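You operate a simulated robot arm through the tools that you are given. There is no shell and no other tool. Be economical: measure what you need, move in short steps, check, and stop when the job is done.

The job below is to be done with a simulated two-armed robot. You get a single attempt, and the scene is never put back.

TASK
Hold the yellow lamp on the end shelf under the counter steady with one hand and flip the yellow lamp top the other way with the other.

The check looks at the end state, three seconds after you hand in, the way a careful person would. Anything else that was tipped, shoved, dropped, spilled or broken makes it a failure.

THE ROBOT
Two 6-joint arms with two-finger parallel grippers on one trunk, on a base that drives. Base frame: it is fixed to the floor where the robot stands at the start and does not move with it; the origin is under the middle of the robot, x ahead of it, y to its left, z up; the surface under the hand at the start is at about z = 90. Readings come in cm, degrees, newtons and seconds.
The left shoulder is at the start at [6, 18.7, 84.7], the right one opposite. With the tool pointing down near the work surface each hand reaches from about 24 to 56 cm from the robot's upright axis, wherever it stands, measured 20 degrees to its own side. Places, roughly: yellow lamp top [50, 20, 60]. Payload 1.57 kg a hand.
Tool frame (each hand has its own): the origin (TCP) lies between the finger pads and is the grasp point; the fingertips stand 3 cm ahead of it; z points along the fingers, y is the line along which they close. The gripper opens to 11 cm. The fingers are 2.4 cm wide and 1.2 cm thick; the gripper's body (4.8 by 11.2 cm) begins 7.8 cm behind the TCP.
Orientation is that of the tool frame in the base frame, as a unit quaternion [w, x, y, z]. With the fingers straight down and closing along the base's y, the tool's x points along the base's -x, its y along +y and its z along -z.

THE INTERFACE
- The arms move only by the tool play_rows. It takes "left_series", "right_series" or both (then of equal length, played together; a hand with none holds still); each is a list of rows, each a list of 7 numbers: the shift along the tool's x, y, z in units of 50 mm (1.0 is 50 mm), then the turn, a rotation vector about the tool's x, y, z in units of 5 degrees (1.0 is 5 degrees), then the opening in per cent of the stroke, from 0 (shut) to 100 (fully open). In form: [[dx, dy, dz, ax, ay, az, grip], ...]. A call has 1 to 10 rows; each row shifts and turns the commanded pose from where the row before left it, along the tool's axes as they then stand. A call with a number of a shift or a turn outside -1 to 1 is refused whole. A row lasts 0.2 s, in which the tool goes at most 5 cm and 8.6 degrees; a call with a longer step from one row to the next is refused whole, and so is a gripper value outside its range. A pose out of reach is approached as far as the arm can. The call stops where the force on the tool passes 40 N (or 10 N more than at its start, if that is more) or the arm is blocked; 0.2 s more then pass. Each finger travels about 15.3 cm/s and halts on what it meets, pressing with about 40 N; the grip force reading is that of the motor and also rises with nothing between the fingers. The clock runs only during rows and for 0.2 s after the last one: add rows that do not move to give the fingers time. It gives the time, the measured TCP pose, the force on the tool (base axes), the opening and the grip force at its end, in the units of the frame above (readings bear some noise), with the torque about the TCP (base axes, N m) and any sound that the robot's microphone picked up.
- Cameras (640 x 400 px; columns grow to the right, rows downward): "scene" is now at [1.62, 2.89, 138.32]; the picture's right is [0.30, -0.95, 0.00], its down [-0.76, -0.24, -0.60] and it looks along [0.58, 0.18, -0.80] (base axes); focal length 255 px, centre (320, 200). "left" rides on the left gripper at [7, -1.6, -14.1] in its tool frame; the picture's right is [0.23, 0.97, 0.00], its down [-0.86, 0.20, -0.48] and it looks along [-0.47, 0.11, 0.88] (tool axes); focal length 222 px, centre (320, 200). "right" rides on the right gripper at [7, 1.6, -14.1] in its tool frame; the picture's right is [-0.23, 0.97, 0.00], its down [-0.86, -0.20, -0.48] and it looks along [-0.47, -0.11, 0.88] (tool axes); focal length 222 px, centre (320, 200). There is no depth. A picture from a camera that has moved, and an enlarged one, comes with that camera's place and axes in the base frame and with its lens. The place of the scene camera against the robot may be out by one fixed shift of up to 1.2 cm in any direction.
- get_image(camera): a new picture of that camera. No time passes.
- slide_trunk(by): slides the trunk up (or, below 0, down) by that many cm; the arms and the scene camera ride with it, the base frame stays. It gives what a move gives, with no picture.
- base_move(legs): drives the robot by 1 to 6 legs, each [ahead, left, turn to the left] in cm, cm and degrees, along the robot's own axes; the way and the turn of a leg run together, so that a leg with both is an arc; at most 150 cm and 180 degrees a leg. The arms and the cameras ride along, it lands a little off, and it stops where it bumps. It gives what a move gives.
- aim_head(pan, tilt): turns the head with the scene camera to pan (to the left, within 86 degrees either way) and tilt (down, from -29 to 69), counted from straight ahead of the robot. It gives what a move gives.
- enlarge(camera, box): a new picture of the part [left, top, right, bottom] of that camera's present view, enlarged. No time passes.
- job_done(): hands the job in; it is judged then, once.

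Work in short steps. Places have to be worked out from the pictures, the camera data and where the tool is seen: move nearer, look again, correct. Check each grasp and each placing, and mend what went wrong. You have 120 turns and 108 pictures in all, those below and enlarged ones among them. Open the grippers and draw the arms clear of the work before you hand the job in, unless the task says otherwise; then end with one line.

The tools are called by a JSON object that holds its "fn" and its "kwargs". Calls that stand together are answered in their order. play_rows: Moves the arms, as the interface text tells. Its arguments: {"type":"object","properties":{"left_series":{"type":"array"},"right_series":{"type":"array"}},"required":[]} The other tools are called the same way: slide_trunk (by) slides the trunk up or down; base_move (legs) drives the base; aim_head (pan, tilt) turns the head that bears the scene camera; get_image (camera) takes a picture; enlarge (camera, box) takes an enlarged picture of a part of a camera's view; job_done () hands the job in.

At the start:

```text
t: 0.0
left_ee_pos: [30.26, 26.95, 91.08]
left_tcp_rot: [0.001, 0.0, 1.0, 0.0]
left_ft_force: [-0.8, 0.0, -0.6]
left_ft_torque: [0.01, -0.01, -0.01]
left_width: 11.02
left_finger_force: 0.1
right_ee_pos: [34.0, -5.33, 94.3]
right_tcp_rot: [-0.001, 0.001, 1.0, 0.0]
right_ft_force: [-0.1, -0.4, 0.2]
right_ft_torque: [0.02, -0.02, -0.01]
right_width: 10.99
right_finger_force: 0.1
trunk travel left (down, up): [-47.5, 51.5]
robot x, y, heading: [0.1, 0.36, -0.1]
head pan, tilt: [17.6, 52.9]
```

scene: 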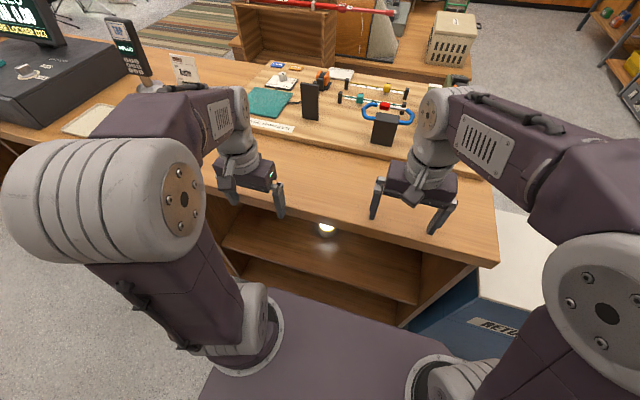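
right: 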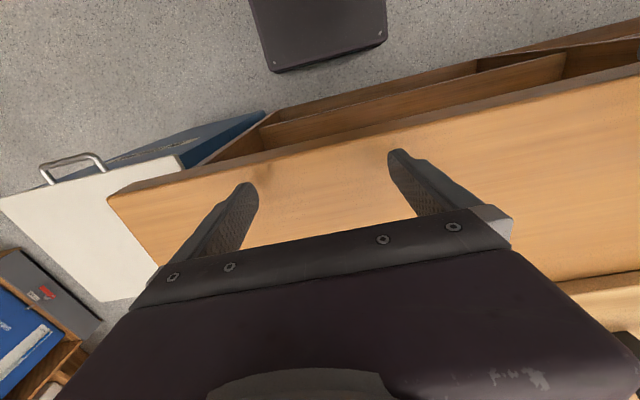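
left: 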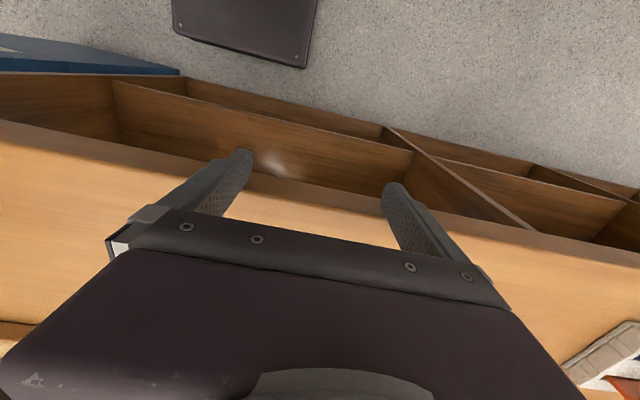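

I see a lit lamp under the counter near column 325, row 228. I'll enlarge that part first.

{"fn": "enlarge", "kwargs": {"camera": "scene", "box": [220, 180, 440, 320]}}

```text
2.86 times, centred on (330, 250) of scene
camera zoom: at [1.62, 2.89, 138.32], right [0.3, -0.95, 0.0], down [-0.76, -0.24, -0.6], along [0.58, 0.18, -0.8], focal length 729 px, centre (291, 57)
```

zoom: 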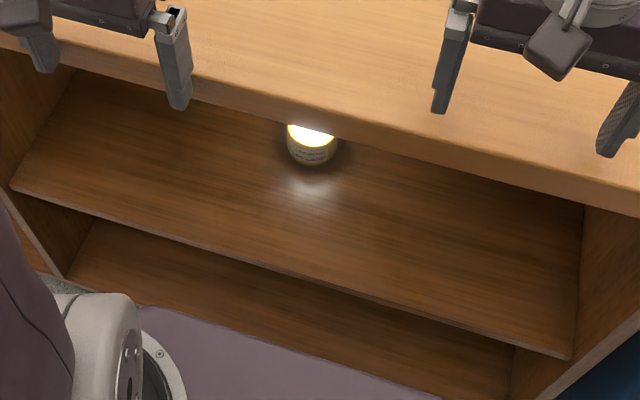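

The counter's front edge runs along y at about x = 34, and the lamp is on the shelf behind it. I'll back off, lower the trunk and look in under the counter.

{"fn": "base_move", "kwargs": {"legs": [[-35, 0, 0]]}}

{"fn": "slide_trunk", "kwargs": {"by": -40}}

{"fn": "aim_head", "kwargs": {"pan": 10, "tilt": 30}}

{"fn": "get_image", "kwargs": {"camera": "scene"}}

```text
t: 2.3
left_ee_pos: [-4.42, 27.06, 91.01]
left_tcp_rot: [0.0, 0.003, 1.0, 0.0]
left_ft_force: [0.6, -0.9, 0.2]
left_ft_torque: [0.03, 0.01, 0.0]
left_width: 11.03
left_finger_force: 0.0
right_ee_pos: [-0.94, -5.49, 94.45]
right_tcp_rot: [0.0, 0.002, 1.0, 0.0]
right_ft_force: [-0.3, -0.7, 0.2]
right_ft_torque: [0.01, -0.02, -0.02]
right_width: 10.98
right_finger_force: 0.0
trunk travel left (down, up): [-47.5, 51.5]
robot x, y, heading: [-34.76, 0.13, -0.3]
head pan, tilt: [17.6, 52.9]
```

```text
t: 6.1
left_ee_pos: [-4.3, 26.93, 51.09]
left_tcp_rot: [0.001, 0.003, 1.0, 0.0]
left_ft_force: [0.3, 0.0, -0.8]
left_ft_torque: [0.01, -0.01, 0.02]
left_width: 11.0
left_finger_force: 0.0
right_ee_pos: [-0.9, -5.55, 54.44]
right_tcp_rot: [0.0, 0.003, 1.0, 0.0]
right_ft_force: [0.5, -0.7, 0.1]
right_ft_torque: [0.02, -0.01, 0.02]
right_width: 10.99
right_finger_force: 0.2
trunk travel left (down, up): [-7.5, 91.5]
robot x, y, heading: [-34.41, 0.23, -0.3]
head pan, tilt: [17.6, 52.9]
```

```text
t: 7.0
left_ee_pos: [-4.3, 27.01, 51.08]
left_tcp_rot: [0.0, 0.002, 1.0, 0.0]
left_ft_force: [-0.3, -0.3, -0.3]
left_ft_torque: [-0.01, 0.01, 0.03]
left_width: 11.02
left_finger_force: 0.0
right_ee_pos: [-0.75, -5.53, 54.38]
right_tcp_rot: [0.0, 0.002, 1.0, 0.001]
right_ft_force: [0.4, -1.1, -0.2]
right_ft_torque: [-0.01, 0.0, -0.02]
right_width: 11.0
right_finger_force: 0.0
trunk travel left (down, up): [-7.5, 91.5]
robot x, y, heading: [-34.93, 0.31, -0.2]
head pan, tilt: [10.0, 30.0]
```

```text
103 pictures are left
camera scene: at [-31.29, 2.28, 101.64], right [0.17, -0.99, 0.0], down [-0.49, -0.08, -0.87], along [0.85, 0.15, -0.5], focal length 255 px, centre (320, 200)
```

scene: 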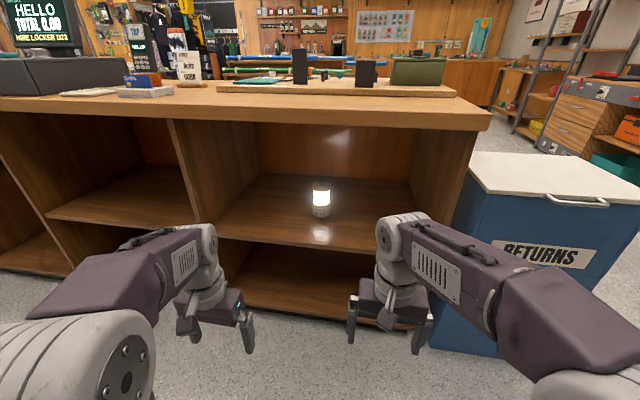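

{"fn": "enlarge", "kwargs": {"camera": "scene", "box": [280, 165, 360, 235]}}

```text
5.71 times, centred on (320, 200) of scene
camera zoom: at [-31.29, 2.28, 101.64], right [0.17, -0.99, 0.0], down [-0.49, -0.08, -0.87], along [0.85, 0.15, -0.5], focal length 1459 px, centre (320, 200)
```

zoom: 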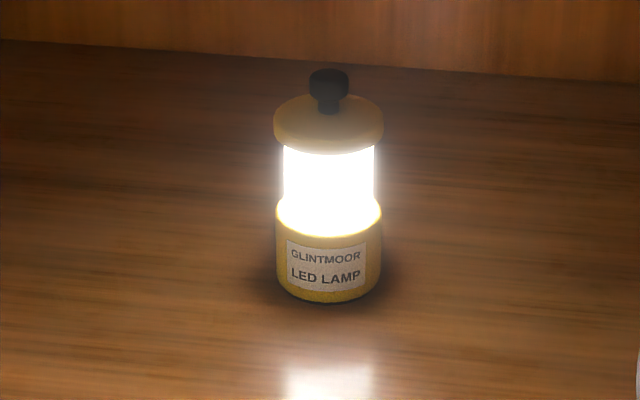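

The lamp is a lantern with a yellow base, a lit chimney, and a yellow cap with a black knob on it. I judge it to be at about [51, 15.5], standing on the shelf at z ≈ 46 with the knob at z ≈ 62. I'll shape the arms out here, clear of the counter: extend both, yaw each inward, then pitch the hands forward.

{"fn": "play_rows", "kwargs": {"left_series": [[-1, 0, 0, 0, 0, 0, 100], [-1, 0, 0, 0, 0, 0, 100], [-0.6, 0, 0, 0, 0, 1, 100], [0, 0, 0, 0, 0, 1, 100], [0, 0, 0, 0, 0, 1, 100], [0, 0, 0, 0, 0, 1, 100], [0, 0, 0, 0, 0, 1, 100], [0, 0, 0, 0, 0, 1, 100]], "right_series": [[0, 0, -1, 0, 0, 0, 100], [0, 0, -1, 0, 0, 0, 100], [-1, 0, 0, 0, 0, -1, 100], [-0.6, 0, 0, 0, 0, -1, 100], [0, -0.6, 0, 0, 0, -1, 100], [0, 0, 0, 0, 0, -1, 100], [0, 0, 0, 0, 0, -1, 100], [0, 0, 0, 0, 0, -1, 100]]}}

{"fn": "play_rows", "kwargs": {"left_series": [[0, 0, 0, 0, -1, 0, 100], [0, 0, 0, 0, -1, 0, 100], [0, 0, 0, 0, -1, 0, 100], [0, 0, 0, 0, -1, 0, 100], [0, 0, 0, 0, -1, 0, 100], [0, 0, 0, 0, -1, 0, 100], [0, 0, 0, 0, -1, 0, 100], [0, 0, 0, 0, -1, 0, 100], [0, 0, 0, 0, -1, 0, 100], [0, 0, 0, 0, -1, 0, 100]], "right_series": [[0, 0, 0, 0, -1, 0, 100], [0, 0, 0, 0, -1, 0, 100], [0, 0, 0, 0, -1, 0, 100], [0, 0, 0, 0, -1, 0, 100], [0, 0, 0, 0, -1, 0, 100], [0, 0, 0, 0, -1, 0, 100], [0, 0, 0, 0, -1, 0, 100], [0, 0, 0, 0, -1, 0, 100], [0, 0, 0, 0, -1, 0, 100], [0, 0, 0, 0, -1, 0, 100]]}}

{"fn": "get_image", "kwargs": {"camera": "scene"}}

```text
t: 8.8
left_ee_pos: [8.8, 26.95, 51.06]
left_tcp_rot: [0.0, 0.262, 0.965, 0.001]
left_ft_force: [0.3, 0.2, -0.6]
left_ft_torque: [0.02, -0.04, 0.01]
left_width: 10.99
left_finger_force: 0.1
right_ee_pos: [7.51, -8.23, 64.44]
right_tcp_rot: [-0.001, -0.257, 0.967, 0.0]
right_ft_force: [-0.3, -0.8, 0.2]
right_ft_torque: [0.01, 0.02, 0.03]
right_width: 10.98
right_finger_force: 0.0
trunk travel left (down, up): [-7.5, 91.5]
robot x, y, heading: [-35.0, 0.2, -0.3]
head pan, tilt: [10.0, 30.0]
```

```text
t: 11.0
left_ee_pos: [8.67, 26.86, 51.07]
left_tcp_rot: [0.409, 0.237, 0.875, -0.11]
left_ft_force: [0.1, -0.4, 1.0]
left_ft_torque: [0.01, -0.01, 0.0]
left_width: 10.98
left_finger_force: 0.0
right_ee_pos: [7.63, -8.25, 64.55]
right_tcp_rot: [0.409, -0.232, 0.876, 0.108]
right_ft_force: [-0.2, -0.3, 0.6]
right_ft_torque: [0.0, 0.01, -0.02]
right_width: 11.0
right_finger_force: 0.0
trunk travel left (down, up): [-7.5, 91.5]
robot x, y, heading: [-34.69, -0.18, -0.1]
head pan, tilt: [10.0, 30.0]
```

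```text
101 pictures are left
camera scene: at [-31.28, 2.28, 101.65], right [0.17, -0.99, 0.0], down [-0.49, -0.08, -0.87], along [0.85, 0.15, -0.5], focal length 255 px, centre (320, 200)
```

scene: 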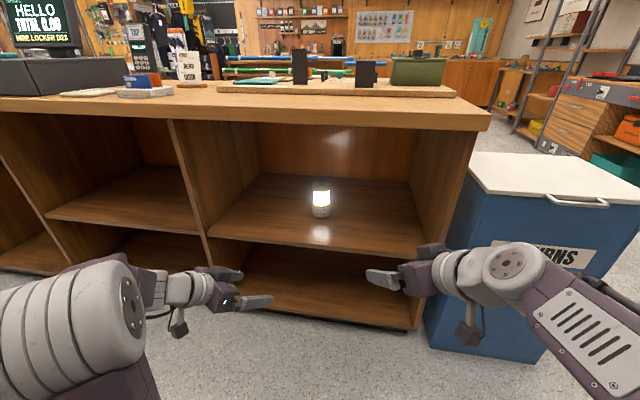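

The arms are shaped as planned. I'll drive left 15 cm so I'm centred on the lamp, then go part-way forward and look with the hand cameras.

{"fn": "base_move", "kwargs": {"legs": [[0, 15, 0], [22, 0, 0]]}}

{"fn": "aim_head", "kwargs": {"pan": 0, "tilt": 38}}

{"fn": "get_image", "kwargs": {"camera": "scene"}}

{"fn": "get_image", "kwargs": {"camera": "right"}}

{"fn": "get_image", "kwargs": {"camera": "left"}}

```text
t: 13.6
left_ee_pos: [30.43, 42.34, 50.97]
left_tcp_rot: [0.409, 0.233, 0.876, -0.108]
left_ft_force: [-0.5, -0.3, -0.3]
left_ft_torque: [-0.01, -0.02, -0.01]
left_width: 11.0
left_finger_force: 0.0
right_ee_pos: [29.69, 7.27, 64.54]
right_tcp_rot: [0.408, -0.235, 0.875, 0.109]
right_ft_force: [0.6, 0.5, -0.3]
right_ft_torque: [0.03, -0.01, 0.0]
right_width: 11.02
right_finger_force: 0.0
trunk travel left (down, up): [-7.5, 91.5]
robot x, y, heading: [-13.01, 14.76, 0.2]
head pan, tilt: [10.0, 30.0]
```

```text
t: 14.3
left_ee_pos: [30.41, 42.41, 51.01]
left_tcp_rot: [0.409, 0.233, 0.876, -0.108]
left_ft_force: [-0.6, -0.4, 0.2]
left_ft_torque: [-0.02, 0.0, 0.0]
left_width: 11.0
left_finger_force: 0.0
right_ee_pos: [29.64, 7.29, 64.4]
right_tcp_rot: [0.408, -0.236, 0.875, 0.11]
right_ft_force: [0.1, -0.4, -0.1]
right_ft_torque: [0.01, 0.0, 0.0]
right_width: 11.01
right_finger_force: 0.0
trunk travel left (down, up): [-7.5, 91.5]
robot x, y, heading: [-12.91, 15.63, 0.1]
head pan, tilt: [0.0, 38.0]
```

```text
100 pictures are left
camera scene: at [-9.59, 15.85, 100.42], right [0.0, -1.0, 0.0], down [-0.62, 0.0, -0.79], along [0.79, 0.0, -0.62], focal length 255 px, centre (320, 200)
```

scene: 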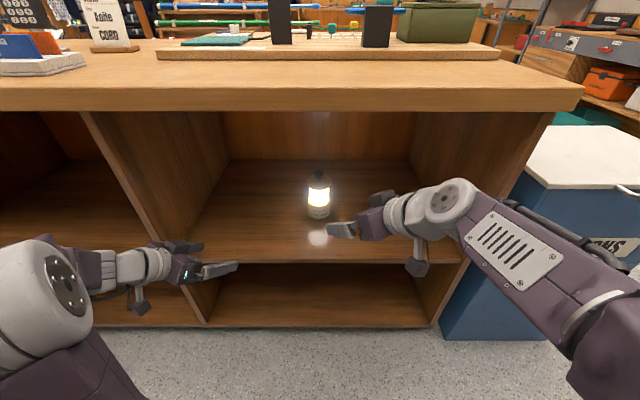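

```text
99 pictures are left
camera right: at [15.69, 0.92, 68.34], right [-0.36, 0.92, 0.17], down [0.26, -0.08, 0.96], along [0.89, 0.4, -0.21], focal length 222 px, centre (320, 200)
```

right: 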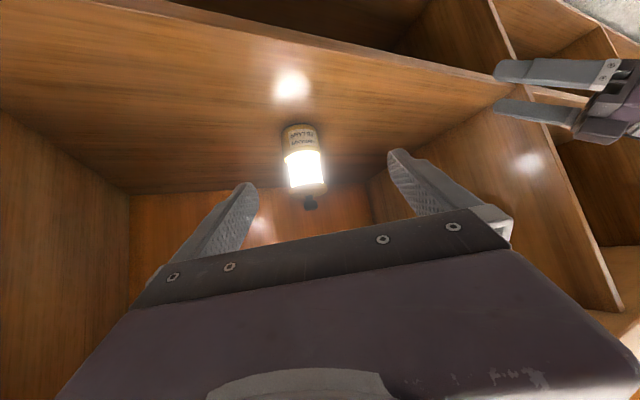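

```text
98 pictures are left
camera left: at [16.28, 48.51, 54.73], right [0.36, 0.92, -0.17], down [0.26, 0.08, 0.96], along [0.9, -0.39, -0.21], focal length 222 px, centre (320, 200)
```

left: 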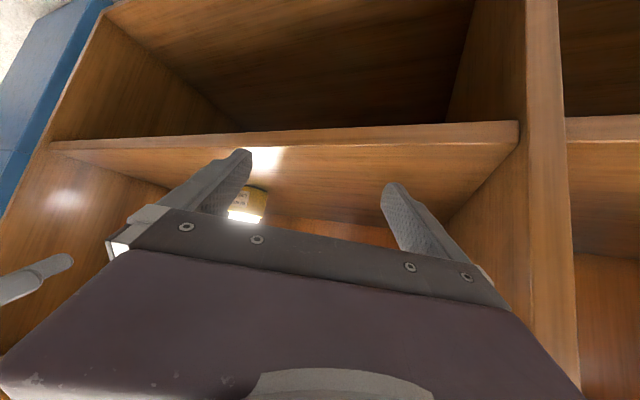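

Both hand cameras see the lamp, and triangulating puts it at about [52, 15.6] with the shelf at z ≈ 45–46. I'll bring the left hand in from the side (-18 in y), then drive forward 10 cm.

{"fn": "play_rows", "kwargs": {"left_series": [[-0.289, -0.78, 0.345, 0, 0, 0, 100], [-0.289, -0.78, 0.345, 0, 0, 0, 100], [-0.289, -0.78, 0.345, 0, 0, 0, 100], [-0.289, -0.78, 0.345, 0, 0, 0, 100]]}}

{"fn": "base_move", "kwargs": {"legs": [[10, 0, 0]]}}

{"fn": "get_image", "kwargs": {"camera": "scene"}}

{"fn": "get_image", "kwargs": {"camera": "right"}}

{"fn": "get_image", "kwargs": {"camera": "left"}}

```text
t: 15.3
left_ee_pos: [30.23, 24.1, 51.27]
left_tcp_rot: [0.407, 0.233, 0.876, -0.108]
left_ft_force: [0.1, 0.0, 0.4]
left_ft_torque: [-0.02, 0.0, -0.01]
left_width: 11.01
left_finger_force: 0.2
right_ee_pos: [29.7, 7.13, 64.46]
right_tcp_rot: [0.408, -0.236, 0.875, 0.11]
right_ft_force: [-0.2, -0.2, -0.3]
right_ft_torque: [0.01, 0.02, -0.02]
right_width: 11.01
right_finger_force: 0.1
trunk travel left (down, up): [-7.5, 91.5]
robot x, y, heading: [-12.61, 15.72, 0.1]
head pan, tilt: [0.0, 38.0]
```

```text
t: 16.5
left_ee_pos: [40.15, 24.21, 51.23]
left_tcp_rot: [0.408, 0.233, 0.876, -0.108]
left_ft_force: [0.9, 0.8, 0.4]
left_ft_torque: [0.04, 0.0, 0.02]
left_width: 11.02
left_finger_force: 0.2
right_ee_pos: [39.46, 7.17, 64.58]
right_tcp_rot: [0.409, -0.236, 0.875, 0.11]
right_ft_force: [-0.4, 0.4, -0.4]
right_ft_torque: [0.02, 0.02, 0.03]
right_width: 10.97
right_finger_force: 0.1
trunk travel left (down, up): [-7.5, 91.5]
robot x, y, heading: [-3.03, 15.53, 0.0]
head pan, tilt: [0.0, 38.0]
```

```text
97 pictures are left
camera scene: at [0.15, 15.87, 100.41], right [0.0, -1.0, 0.0], down [-0.62, 0.0, -0.79], along [0.79, 0.0, -0.62], focal length 255 px, centre (320, 200)
```

scene: 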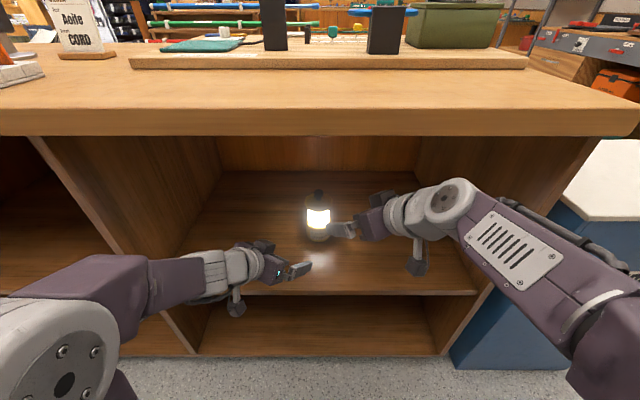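

```text
96 pictures are left
camera right: at [25.42, 0.94, 68.35], right [-0.36, 0.92, 0.17], down [0.26, -0.08, 0.96], along [0.9, 0.39, -0.21], focal length 222 px, centre (320, 200)
```

right: 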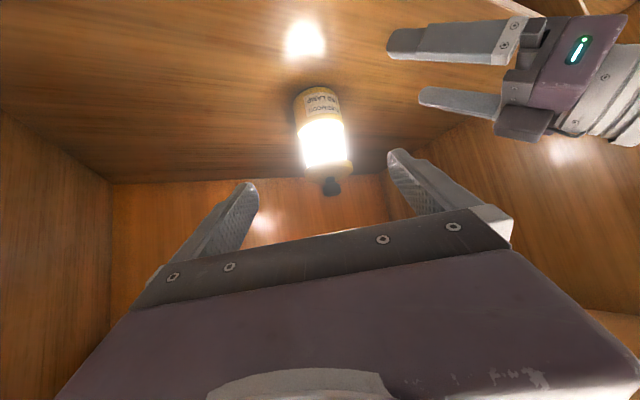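

```text
95 pictures are left
camera left: at [25.86, 30.32, 54.99], right [0.36, 0.92, -0.17], down [0.26, 0.08, 0.96], along [0.9, -0.39, -0.21], focal length 222 px, centre (320, 200)
```

left: 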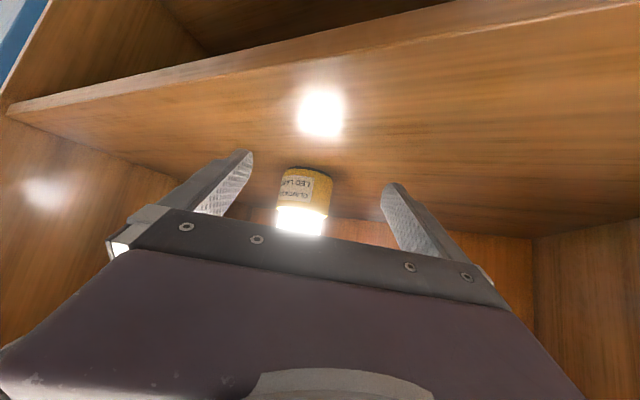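

The closer triangulation puts the lamp axis at about [53.5, 15.7], with the base from z ≈ 45 to 51 and the knob at about 60. I'll level the left hand to 30° of pitch and bring it to about 6 cm short of the grasp.

{"fn": "play_rows", "kwargs": {"left_series": [[0, 0, 0, 0, -1, 0, 100], [0, 0, 0, 0, -1, 0, 100], [-0.173, -0.047, 0.593, 0, 0, 0, 100], [-0.173, -0.047, 0.593, 0, 0, 0, 100], [-0.173, -0.047, 0.593, 0, 0, 0, 100]]}}

{"fn": "get_image", "kwargs": {"camera": "left"}}

{"fn": "get_image", "kwargs": {"camera": "right"}}

{"fn": "get_image", "kwargs": {"camera": "scene"}}

```text
t: 17.7
left_ee_pos: [48.47, 19.24, 49.74]
left_tcp_rot: [0.483, 0.223, 0.837, -0.128]
left_ft_force: [-0.4, 0.2, 0.4]
left_ft_torque: [0.01, 0.02, 0.01]
left_width: 10.99
left_finger_force: 0.0
left hand out of reach, approached as far as the arm can: row 2
right_ee_pos: [39.38, 7.31, 64.57]
right_tcp_rot: [0.408, -0.235, 0.875, 0.11]
right_ft_force: [0.2, -0.2, 0.4]
right_ft_torque: [-0.02, 0.0, -0.02]
right_width: 10.98
right_finger_force: 0.1
trunk travel left (down, up): [-7.5, 91.5]
robot x, y, heading: [-2.72, 15.25, 0.3]
head pan, tilt: [0.0, 38.0]
```

```text
94 pictures are left
camera left: at [33.9, 25.58, 50.62], right [0.39, 0.9, -0.2], down [0.11, 0.17, 0.98], along [0.92, -0.4, -0.04], focal length 222 px, centre (320, 200)
```

left: 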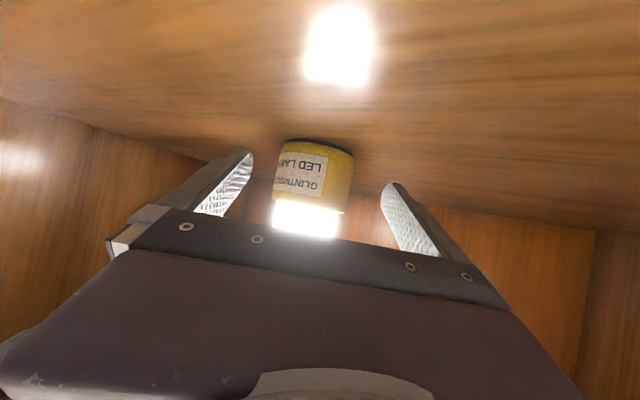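

```text
93 pictures are left
camera right: at [25.43, 0.95, 68.34], right [-0.36, 0.92, 0.17], down [0.26, -0.08, 0.96], along [0.9, 0.39, -0.21], focal length 222 px, centre (320, 200)
```

right: 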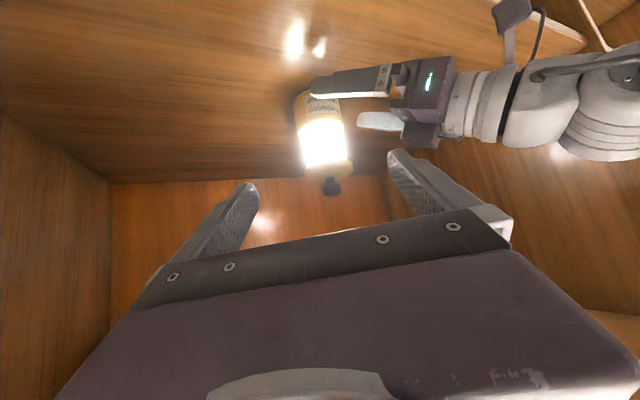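

```text
92 pictures are left
camera scene: at [0.15, 15.87, 100.41], right [0.0, -1.0, 0.0], down [-0.62, 0.0, -0.79], along [0.79, 0.0, -0.62], focal length 255 px, centre (320, 200)
```

scene: 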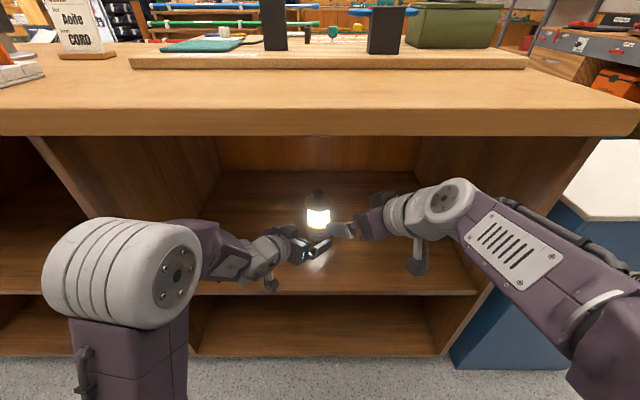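

The hand is level with the lamp base and the base lies between the fingers' planes. I'll advance about 5.5 cm and go down 0.8 cm, then look again before closing.

{"fn": "play_rows", "kwargs": {"left_series": [[-0.137, -0.027, 0.344, 0, 0, 0, 100], [-0.137, -0.027, 0.344, 0, 0, 0, 100], [-0.137, -0.027, 0.344, 0, 0, 0, 100]]}}

{"fn": "get_image", "kwargs": {"camera": "left"}}

{"fn": "get_image", "kwargs": {"camera": "right"}}

{"fn": "enlarge", "kwargs": {"camera": "scene", "box": [270, 170, 390, 270]}}

```text
t: 18.5
left_ee_pos: [53.1, 16.05, 48.69]
left_tcp_rot: [0.483, 0.223, 0.837, -0.129]
left_ft_force: [0.1, 0.1, -0.1]
left_ft_torque: [-0.03, 0.0, 0.0]
left_width: 10.99
left_finger_force: 0.0
right_ee_pos: [39.47, 7.16, 64.47]
right_tcp_rot: [0.409, -0.236, 0.875, 0.11]
right_ft_force: [0.1, 0.5, -0.3]
right_ft_torque: [-0.04, -0.02, -0.02]
right_width: 11.0
right_finger_force: 0.0
trunk travel left (down, up): [-7.5, 91.5]
robot x, y, heading: [-2.95, 15.16, 0.3]
head pan, tilt: [0.0, 38.0]
```

```text
91 pictures are left
camera left: at [38.64, 22.39, 49.72], right [0.39, 0.9, -0.2], down [0.11, 0.17, 0.98], along [0.92, -0.4, -0.04], focal length 222 px, centre (320, 200)
```

left: 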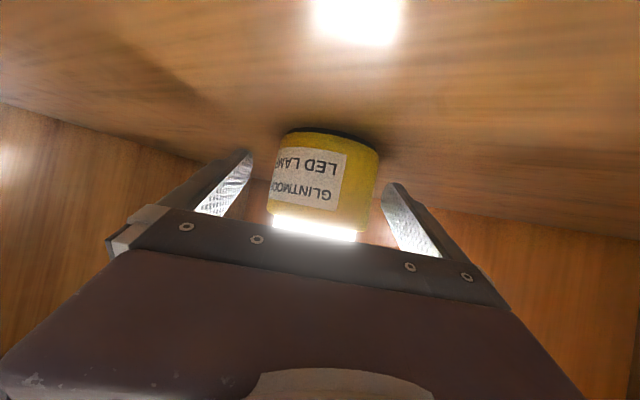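

```text
90 pictures are left
camera right: at [25.43, 0.95, 68.34], right [-0.36, 0.92, 0.17], down [0.26, -0.08, 0.96], along [0.9, 0.39, -0.21], focal length 222 px, centre (320, 200)
```

right: 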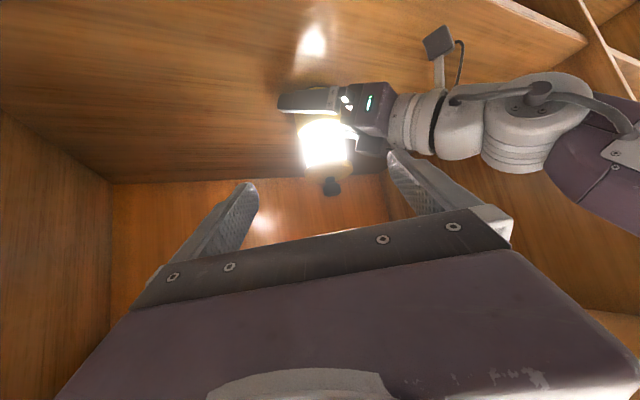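

```text
4.00 times, centred on (330, 220) of scene
camera zoom: at [0.16, 15.87, 100.41], right [0.0, -1.0, 0.0], down [-0.62, 0.0, -0.79], along [0.79, 0.0, -0.62], focal length 1021 px, centre (280, 120)
```

zoom: 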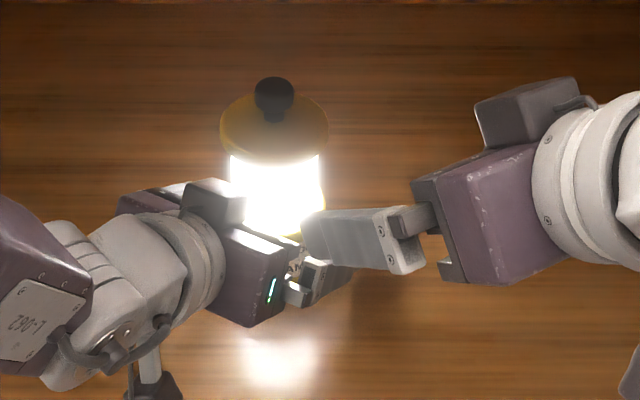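

The base sits between the fingers, about 0.4 cm off toward the tool's +y. I'll centre on it and close.

{"fn": "play_rows", "kwargs": {"left_series": [[0, 0.07, 0, 0, 0, 0, 100], [0, 0, 0, 0, 0, 0, 75], [0, 0, 0, 0, 0, 0, 68], [0, 0, 0, 0, 0, 0, 64], [0, 0, 0, 0, 0, 0, 60], [0, 0, 0, 0, 0, 0, 60], [0, 0, 0, 0, 0, 0, 60]]}}

{"fn": "get_image", "kwargs": {"camera": "left"}}

{"fn": "enlarge", "kwargs": {"camera": "scene", "box": [270, 170, 390, 270]}}

```text
t: 20.1
left_ee_pos: [53.36, 16.25, 48.85]
left_tcp_rot: [0.484, 0.223, 0.837, -0.129]
left_ft_force: [0.0, -2.5, 0.2]
left_ft_torque: [-0.1, -0.01, -0.03]
left_width: 7.27
left_finger_force: 39.7
right_ee_pos: [39.45, 7.26, 64.52]
right_tcp_rot: [0.408, -0.237, 0.875, 0.11]
right_ft_force: [-0.3, 0.3, -1.1]
right_ft_torque: [-0.01, -0.01, 0.02]
right_width: 11.0
right_finger_force: 0.1
trunk travel left (down, up): [-7.5, 91.5]
robot x, y, heading: [-3.24, 15.06, 0.2]
head pan, tilt: [0.0, 38.0]
```

```text
88 pictures are left
camera left: at [38.78, 22.71, 49.75], right [0.39, 0.9, -0.2], down [0.11, 0.17, 0.98], along [0.92, -0.4, -0.04], focal length 222 px, centre (320, 200)
```

left: 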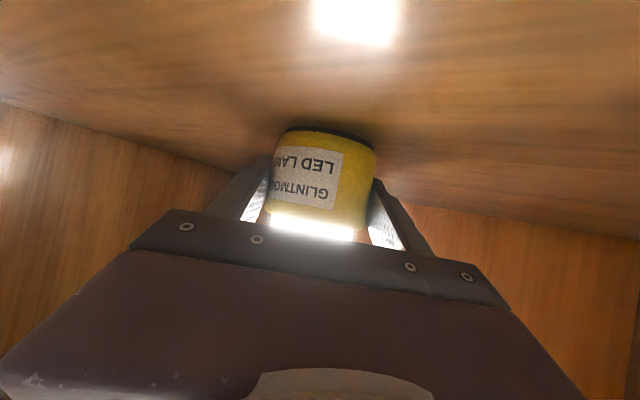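

```text
4.00 times, centred on (330, 220) of scene
camera zoom: at [0.15, 15.85, 100.41], right [0.0, -1.0, 0.0], down [-0.62, 0.0, -0.79], along [0.79, 0.0, -0.62], focal length 1021 px, centre (280, 120)
```

zoom: 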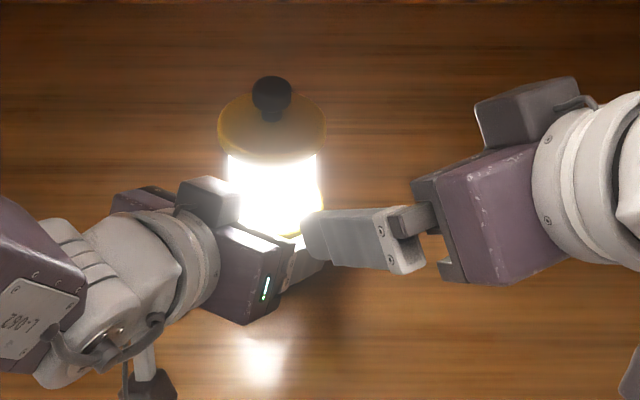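

The left hand holds the base firmly at 7.27 cm opening and 40 N, and the lamp is upright. Next I'll move the right hand to about 6 cm short of the knob, slightly above it, then level it by 10°.

{"fn": "play_rows", "kwargs": {"right_series": [[-0.309, 0.027, 0.524, 0, 0, 0, 60], [-0.309, 0.027, 0.524, 0, 0, 0, 60], [-0.309, 0.027, 0.524, 0, 0, 0, 60], [0, 0, 0, 0, -1, 0, 60], [0, 0, 0, 0, -1, 0, 60]]}}

{"fn": "get_image", "kwargs": {"camera": "right"}}

{"fn": "get_image", "kwargs": {"camera": "scene"}}

{"fn": "enlarge", "kwargs": {"camera": "scene", "box": [270, 170, 390, 270]}}

```text
t: 21.3
left_ee_pos: [53.4, 16.35, 48.67]
left_tcp_rot: [0.483, 0.223, 0.837, -0.129]
left_ft_force: [1.3, 1.4, 0.8]
left_ft_torque: [0.12, -0.08, 0.06]
left_width: 7.27
left_finger_force: 40.1
right_ee_pos: [47.05, 12.18, 62.85]
right_tcp_rot: [0.483, -0.225, 0.837, 0.13]
right_ft_force: [0.3, 1.0, -0.3]
right_ft_torque: [-0.02, 0.01, 0.01]
right_width: 6.59
right_finger_force: 0.0
trunk travel left (down, up): [-7.5, 91.5]
robot x, y, heading: [-3.11, 15.14, 0.0]
head pan, tilt: [0.0, 38.0]
```

```text
86 pictures are left
camera right: at [32.62, 5.59, 64.03], right [-0.39, 0.9, 0.2], down [0.11, -0.17, 0.98], along [0.91, 0.4, -0.04], focal length 222 px, centre (320, 200)
```

right: 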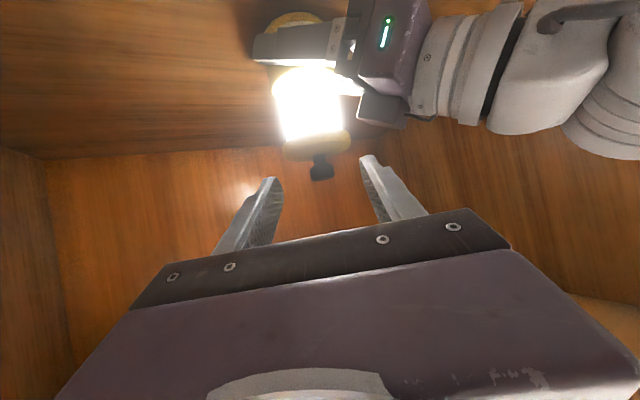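

```text
85 pictures are left
camera scene: at [0.16, 15.88, 100.41], right [0.0, -1.0, 0.0], down [-0.62, 0.0, -0.79], along [0.79, 0.0, -0.62], focal length 255 px, centre (320, 200)
```

scene: 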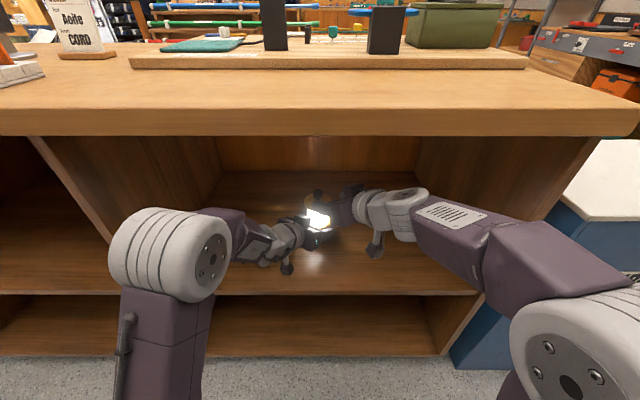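

```text
4.00 times, centred on (330, 220) of scene
camera zoom: at [0.16, 15.88, 100.41], right [0.0, -1.0, 0.0], down [-0.62, 0.0, -0.79], along [0.79, 0.0, -0.62], focal length 1021 px, centre (280, 120)
```

zoom: 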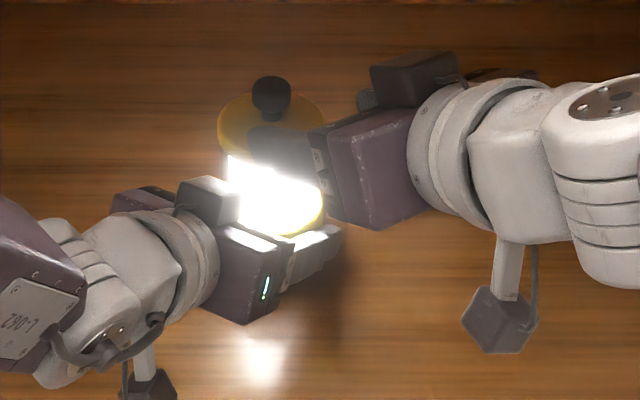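

{"fn": "enlarge", "kwargs": {"camera": "right", "box": [240, 90, 400, 190]}}

```text
4.00 times, centred on (320, 140) of right
camera zoom: at [32.62, 5.59, 64.03], right [-0.39, 0.9, 0.2], down [0.11, -0.17, 0.98], along [0.91, 0.4, -0.04], focal length 888 px, centre (320, 440)
```

zoom: 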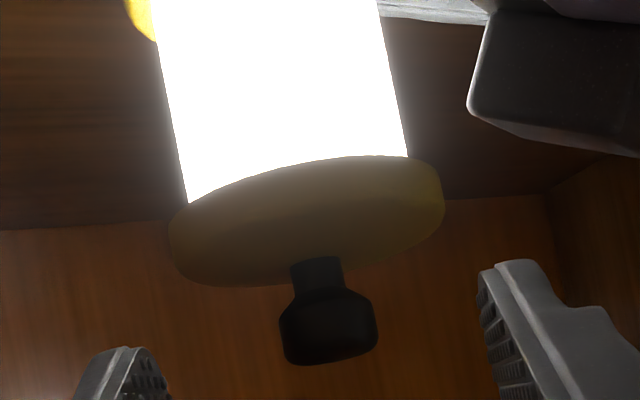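

The right picture shows a black mushroom knob on a neck above the cap, centred near [53.5, 15.7, 60.2] and about 2.6 cm wide. I'll advance to put the fingers around it.

{"fn": "play_rows", "kwargs": {"right_series": [[-0.119, -0.01, 0.4, 0, 0, 0, 60], [-0.119, -0.01, 0.4, 0, 0, 0, 60], [-0.119, -0.01, 0.4, 0, 0, 0, 60]]}}

{"fn": "get_image", "kwargs": {"camera": "right"}}

{"fn": "enlarge", "kwargs": {"camera": "scene", "box": [270, 170, 390, 270]}}

```text
t: 22.1
left_ee_pos: [53.36, 16.31, 48.74]
left_tcp_rot: [0.483, 0.223, 0.837, -0.129]
left_ft_force: [-1.1, 2.3, 1.0]
left_ft_torque: [0.04, -0.01, -0.06]
left_width: 7.27
left_finger_force: 40.1
right_ee_pos: [52.32, 15.0, 61.47]
right_tcp_rot: [0.483, -0.226, 0.836, 0.13]
right_ft_force: [0.5, 0.1, 0.2]
right_ft_torque: [0.05, 0.01, 0.05]
right_width: 6.58
right_finger_force: 0.0
trunk travel left (down, up): [-7.5, 91.5]
robot x, y, heading: [-3.18, 15.23, 0.0]
head pan, tilt: [0.0, 38.0]
```

```text
82 pictures are left
camera right: at [37.91, 8.5, 62.67], right [-0.39, 0.9, 0.2], down [0.11, -0.16, 0.98], along [0.91, 0.41, -0.04], focal length 222 px, centre (320, 200)
```

right: 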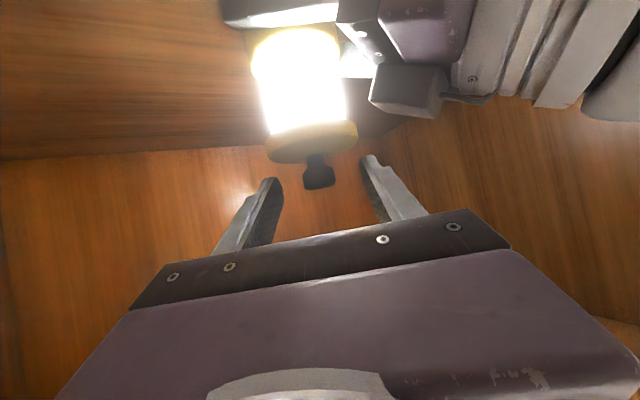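

```text
4.00 times, centred on (330, 220) of scene
camera zoom: at [0.15, 15.88, 100.41], right [0.0, -1.0, 0.0], down [-0.62, 0.0, -0.79], along [0.79, 0.0, -0.62], focal length 1021 px, centre (280, 120)
```

zoom: 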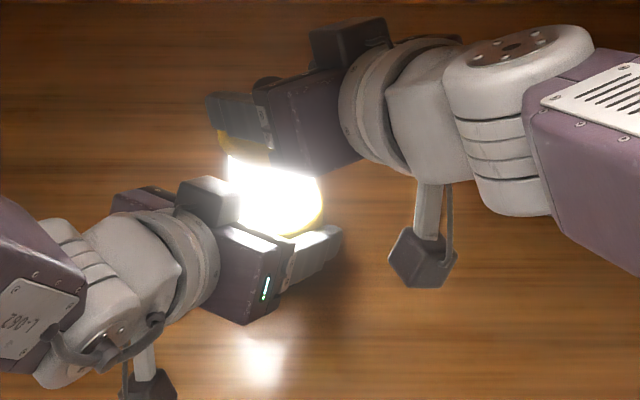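

The knob is centred between the fingers but about 0.7 cm below their line, so I'll lower slightly and close on it.

{"fn": "play_rows", "kwargs": {"right_series": [[0.11, 0, -0.03, 0, 0, 0, 60], [0, 0, 0, 0, 0, 0, 40], [0, 0, 0, 0, 0, 0, 28], [0, 0, 0, 0, 0, 0, 22], [0, 0, 0, 0, 0, 0, 18], [0, 0, 0, 0, 0, 0, 15]]}}

{"fn": "get_image", "kwargs": {"camera": "right"}}

```text
t: 23.5
left_ee_pos: [53.28, 16.37, 48.8]
left_tcp_rot: [0.483, 0.223, 0.837, -0.129]
left_ft_force: [-5.6, 5.5, 1.9]
left_ft_torque: [-0.46, -0.39, 0.05]
left_width: 7.3
left_finger_force: 39.6
right_ee_pos: [51.86, 14.71, 61.16]
right_tcp_rot: [0.483, -0.225, 0.836, 0.129]
right_ft_force: [4.7, -5.6, 0.1]
right_ft_torque: [-0.11, -0.15, -0.17]
right_width: 2.47
right_finger_force: 36.0
trunk travel left (down, up): [-7.5, 91.5]
robot x, y, heading: [-3.25, 15.11, 0.2]
head pan, tilt: [0.0, 38.0]
```

```text
80 pictures are left
camera right: at [37.56, 8.3, 62.35], right [-0.39, 0.9, 0.2], down [0.11, -0.17, 0.98], along [0.91, 0.4, -0.04], focal length 222 px, centre (320, 200)
```

right: 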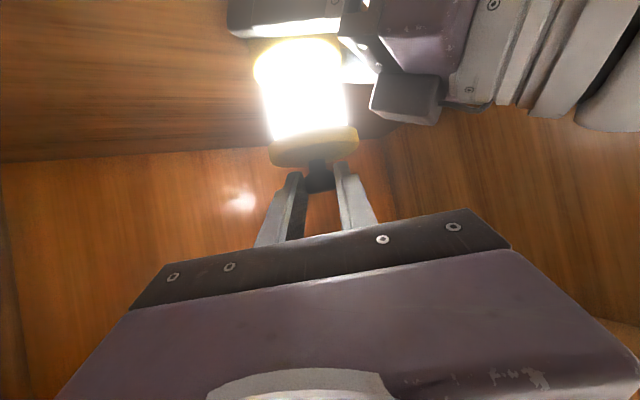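

Both hands are holding. I'll test the mechanism by pushing the knob down 1 cm and reading the forces.

{"fn": "play_rows", "kwargs": {"right_series": [[0.0866, 0, 0.05, 0, 0, 0, 15], [0.0866, 0, 0.05, 0, 0, 0, 15], [0, 0, 0, 0, 0, 0, 15]]}}

{"fn": "get_image", "kwargs": {"camera": "right"}}

```text
t: 24.3
left_ee_pos: [53.25, 16.34, 48.83]
left_tcp_rot: [0.483, 0.223, 0.837, -0.129]
left_ft_force: [0.3, 7.0, 1.7]
left_ft_torque: [-0.85, 0.35, 0.17]
left_width: 7.27
left_finger_force: 39.7
right_ee_pos: [51.98, 14.88, 59.9]
right_tcp_rot: [0.483, -0.226, 0.836, 0.13]
right_ft_force: [-1.5, -8.5, 0.5]
right_ft_torque: [-0.14, -0.07, -0.2]
right_width: 2.45
right_finger_force: 36.4
trunk travel left (down, up): [-7.5, 91.5]
robot x, y, heading: [-2.77, 15.11, 0.3]
head pan, tilt: [0.0, 38.0]
```

```text
79 pictures are left
camera right: at [37.57, 8.31, 61.15], right [-0.39, 0.9, 0.2], down [0.11, -0.17, 0.98], along [0.91, 0.41, -0.04], focal length 222 px, centre (320, 200)
```

right: 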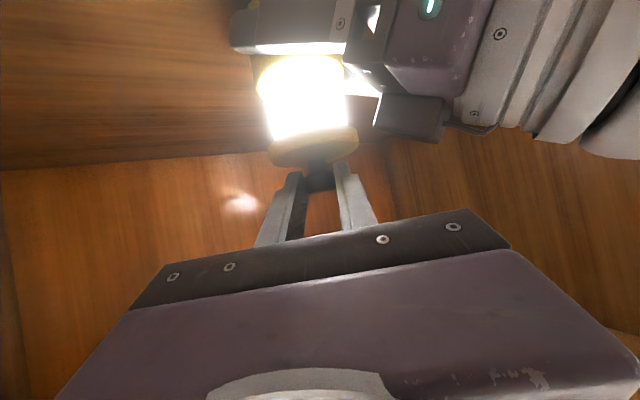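

The cap and chimney slid down 1.2 cm with almost no vertical force, so the lamp collapses when pushed. I'll keep pushing down in short steps, nudging slightly to ease the side load.

{"fn": "play_rows", "kwargs": {"right_series": [[0.0866, 0.02, 0.05, 0, 0, 0, 15], [0.0866, 0.02, 0.05, 0, 0, 0, 15], [0.0866, 0, 0.05, 0, 0, 0, 15], [0, 0, 0, 0, 0, 0, 15]]}}

{"fn": "get_image", "kwargs": {"camera": "right"}}

{"fn": "enlarge", "kwargs": {"camera": "scene", "box": [270, 170, 390, 270]}}

```text
t: 25.3
left_ee_pos: [53.4, 16.38, 48.73]
left_tcp_rot: [0.483, 0.221, 0.837, -0.128]
left_ft_force: [8.0, 21.1, 2.8]
left_ft_torque: [-1.4, 0.36, 0.18]
left_width: 7.29
left_finger_force: 39.7
right_ee_pos: [52.0, 15.04, 58.44]
right_tcp_rot: [0.482, -0.224, 0.837, 0.129]
right_ft_force: [-6.5, -21.4, 1.0]
right_ft_torque: [-0.52, 0.29, -0.37]
right_width: 2.45
right_finger_force: 36.1
trunk travel left (down, up): [-7.5, 91.5]
robot x, y, heading: [-3.31, 15.45, 0.2]
head pan, tilt: [0.0, 38.0]
```

```text
78 pictures are left
camera right: at [37.62, 8.54, 59.66], right [-0.39, 0.9, 0.2], down [0.11, -0.17, 0.98], along [0.91, 0.4, -0.04], focal length 222 px, centre (320, 200)
```

right: 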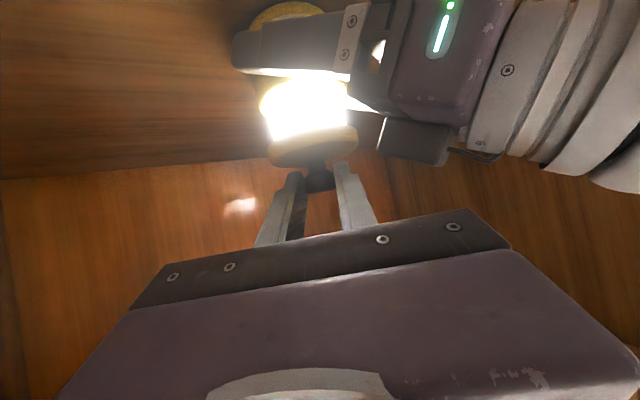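

```text
4.00 times, centred on (330, 220) of scene
camera zoom: at [0.14, 15.86, 100.42], right [0.0, -1.0, 0.0], down [-0.62, 0.0, -0.79], along [0.79, 0.0, -0.62], focal length 1021 px, centre (280, 120)
```

zoom: 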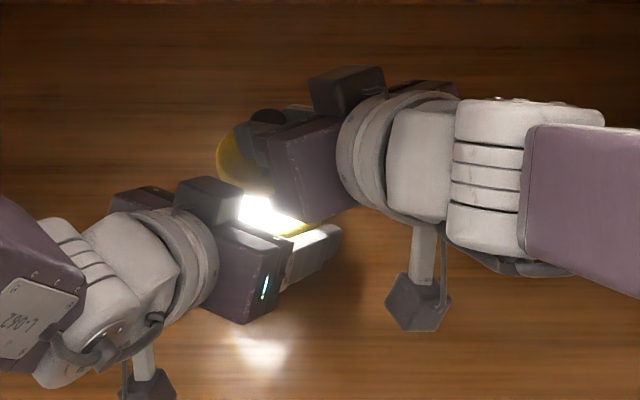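

That nudge went the wrong way and the side load rose to 21 N. I'll reverse it and carry on pushing down.

{"fn": "play_rows", "kwargs": {"right_series": [[0, -0.06, 0, 0, 0, 0, 15], [0.0866, 0, 0.05, 0, 0, 0, 15], [0.0866, 0, 0.05, 0, 0, 0, 15], [0, 0, 0, 0, 0, 0, 15]]}}

{"fn": "get_image", "kwargs": {"camera": "right"}}

```text
t: 26.3
left_ee_pos: [53.37, 16.24, 48.68]
left_tcp_rot: [0.483, 0.224, 0.837, -0.129]
left_ft_force: [22.3, 8.6, 0.2]
left_ft_torque: [-0.26, 1.36, 0.0]
left_width: 7.27
left_finger_force: 39.7
right_ee_pos: [51.91, 14.93, 57.47]
right_tcp_rot: [0.482, -0.227, 0.836, 0.131]
right_ft_force: [-20.4, -6.9, 0.0]
right_ft_torque: [0.0, 0.43, 0.2]
right_width: 2.45
right_finger_force: 36.2
trunk travel left (down, up): [-7.5, 91.5]
robot x, y, heading: [-2.75, 14.97, 0.3]
head pan, tilt: [0.0, 38.0]
```

```text
76 pictures are left
camera right: at [37.66, 8.32, 58.71], right [-0.39, 0.9, 0.2], down [0.11, -0.17, 0.98], along [0.91, 0.41, -0.04], focal length 222 px, centre (320, 200)
```

right: 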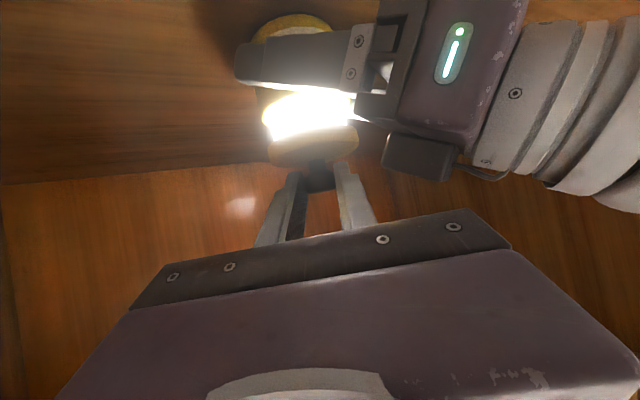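

It is still sliding freely, with 20 N of push building up along x. I'll relieve that by backing off slightly, then continue down.

{"fn": "play_rows", "kwargs": {"right_series": [[0.03, 0.012, -0.053, 0, 0, 0, 15], [0.0866, 0, 0.045, 0, 0, 0, 15], [0.0866, 0, 0.045, 0, 0, 0, 15], [0, 0, 0, 0, 0, 0, 15]]}}

{"fn": "get_image", "kwargs": {"camera": "right"}}

{"fn": "enlarge", "kwargs": {"camera": "scene", "box": [270, 170, 390, 270]}}

```text
t: 27.3
left_ee_pos: [53.24, 16.11, 48.78]
left_tcp_rot: [0.482, 0.224, 0.837, -0.129]
left_ft_force: [-20.8, -12.0, 3.3]
left_ft_torque: [0.07, -0.56, -0.1]
left_width: 7.29
left_finger_force: 40.0
right_ee_pos: [51.85, 14.75, 56.68]
right_tcp_rot: [0.484, -0.226, 0.835, 0.131]
right_ft_force: [21.5, 7.6, 1.8]
right_ft_torque: [0.53, -0.95, 0.01]
right_width: 2.47
right_finger_force: 36.5
trunk travel left (down, up): [-7.5, 91.5]
robot x, y, heading: [-2.68, 14.92, 0.2]
head pan, tilt: [0.0, 38.0]
```

```text
75 pictures are left
camera right: at [37.44, 8.12, 57.83], right [-0.39, 0.9, 0.2], down [0.11, -0.17, 0.98], along [0.91, 0.41, -0.03], focal length 222 px, centre (320, 200)
```

right: 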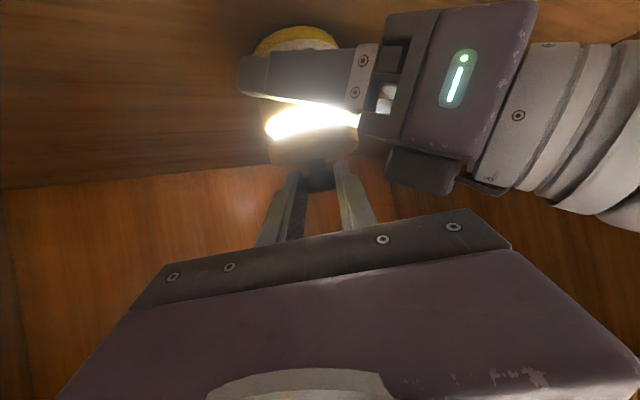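

```text
4.00 times, centred on (330, 220) of scene
camera zoom: at [0.12, 15.83, 100.41], right [0.0, -1.0, 0.0], down [-0.62, 0.0, -0.79], along [0.79, 0.0, -0.62], focal length 1021 px, centre (280, 120)
```

zoom: 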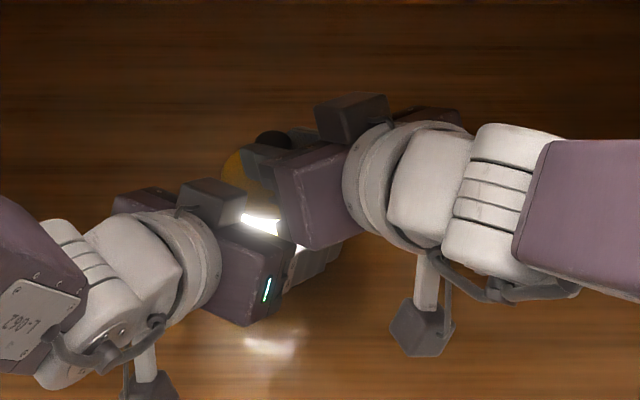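

Only a thin lit strip remains, but gripping the knob makes side loads and brings the two hands close. I'll let go of the knob, back off, and finish by pressing it from above with closed fingertips.

{"fn": "play_rows", "kwargs": {"right_series": [[0, 0, 0, 0, 0, 0, 40], [0, 0, 0, 0, 0, 0, 55], [0, 0, -0.8, 0, 0, 0, 55], [-0.3, 0, -0.6, 0, 0, 0, 55], [-0.6, 0, 0, 0, 0, 0, 20], [0, 0, 0, 0, 0.8, 0, 0], [0, 0, 0, 0, 0.8, 0, 0], [0, 0, 0, 0, 0.4, 0, 0]]}}

{"fn": "get_image", "kwargs": {"camera": "right"}}

{"fn": "enlarge", "kwargs": {"camera": "scene", "box": [270, 170, 390, 270]}}

```text
t: 29.1
left_ee_pos: [53.25, 16.31, 48.72]
left_tcp_rot: [0.483, 0.222, 0.837, -0.128]
left_ft_force: [-1.6, 0.1, 0.2]
left_ft_torque: [0.08, 0.13, -0.02]
left_width: 7.28
left_finger_force: 39.9
right_ee_pos: [48.49, 12.67, 64.02]
right_tcp_rot: [0.407, -0.236, 0.876, 0.11]
right_ft_force: [-0.7, 0.2, 0.1]
right_ft_torque: [0.02, 0.0, 0.03]
right_width: 0.0
right_finger_force: 21.7
trunk travel left (down, up): [-7.5, 91.5]
robot x, y, heading: [-3.12, 15.35, 0.4]
head pan, tilt: [0.0, 38.0]
```

```text
73 pictures are left
camera right: at [34.45, 6.4, 67.86], right [-0.36, 0.92, 0.17], down [0.26, -0.08, 0.96], along [0.9, 0.39, -0.21], focal length 222 px, centre (320, 200)
```

right: 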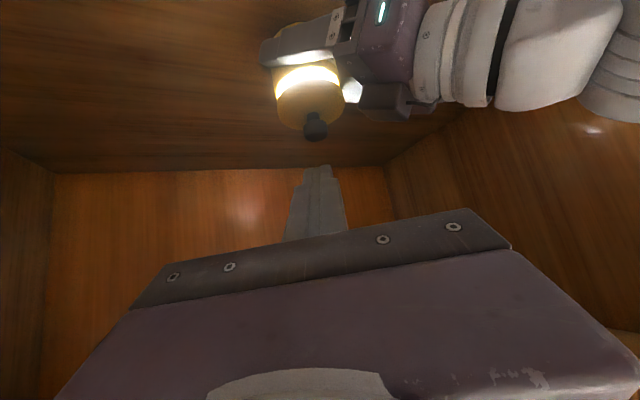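

```text
4.00 times, centred on (330, 220) of scene
camera zoom: at [0.17, 15.87, 100.41], right [0.0, -1.0, 0.0], down [-0.62, 0.0, -0.79], along [0.79, 0.0, -0.62], focal length 1021 px, centre (280, 120)
```

zoom: 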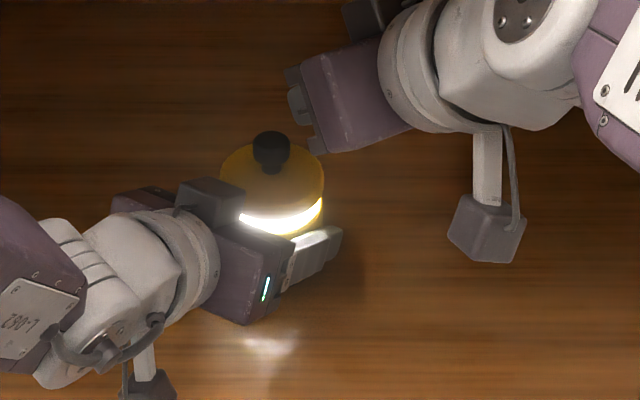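

The knob is now centred near z ≈ 55.6. I'll bring the closed fingertips to hover just over it.

{"fn": "play_rows", "kwargs": {"right_series": [[-0.057, 0.012, 0.535, 0, 0, 0, 0], [-0.057, 0.012, 0.535, 0, 0, 0, 0], [0, 0, 0, 0, 0, 0, 0]]}}

{"fn": "get_image", "kwargs": {"camera": "right"}}

{"fn": "enlarge", "kwargs": {"camera": "scene", "box": [270, 170, 390, 270]}}

```text
t: 29.9
left_ee_pos: [53.31, 16.28, 48.6]
left_tcp_rot: [0.483, 0.222, 0.837, -0.128]
left_ft_force: [1.0, -0.7, -0.8]
left_ft_torque: [0.05, 0.01, -0.03]
left_width: 7.32
left_finger_force: 40.0
right_ee_pos: [52.11, 15.23, 60.74]
right_tcp_rot: [0.408, -0.236, 0.875, 0.11]
right_ft_force: [0.3, 0.1, 0.2]
right_ft_torque: [0.01, 0.01, -0.02]
right_width: 0.0
right_finger_force: 21.5
trunk travel left (down, up): [-7.5, 91.5]
robot x, y, heading: [-2.63, 15.22, 0.5]
head pan, tilt: [0.0, 38.0]
```

```text
71 pictures are left
camera right: at [38.14, 8.97, 64.58], right [-0.36, 0.92, 0.17], down [0.26, -0.08, 0.96], along [0.9, 0.39, -0.21], focal length 222 px, centre (320, 200)
```

right: 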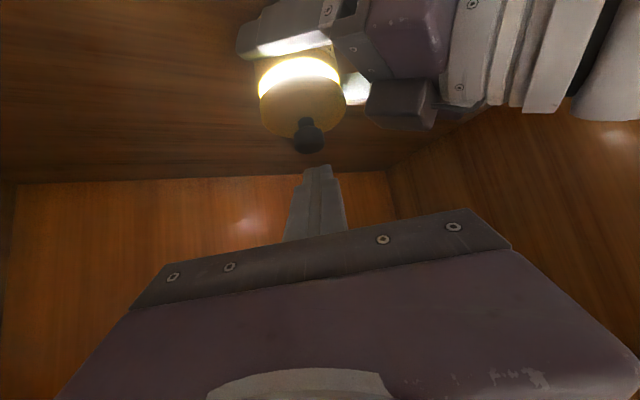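

```text
4.00 times, centred on (330, 220) of scene
camera zoom: at [0.19, 15.87, 100.41], right [0.0, -1.0, 0.0], down [-0.62, 0.0, -0.79], along [0.79, 0.0, -0.62], focal length 1021 px, centre (280, 120)
```

zoom: 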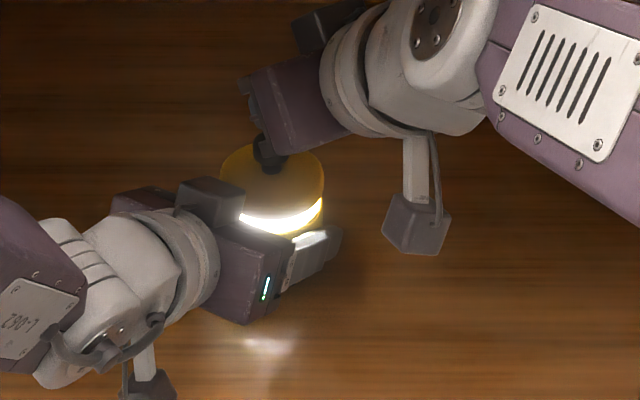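

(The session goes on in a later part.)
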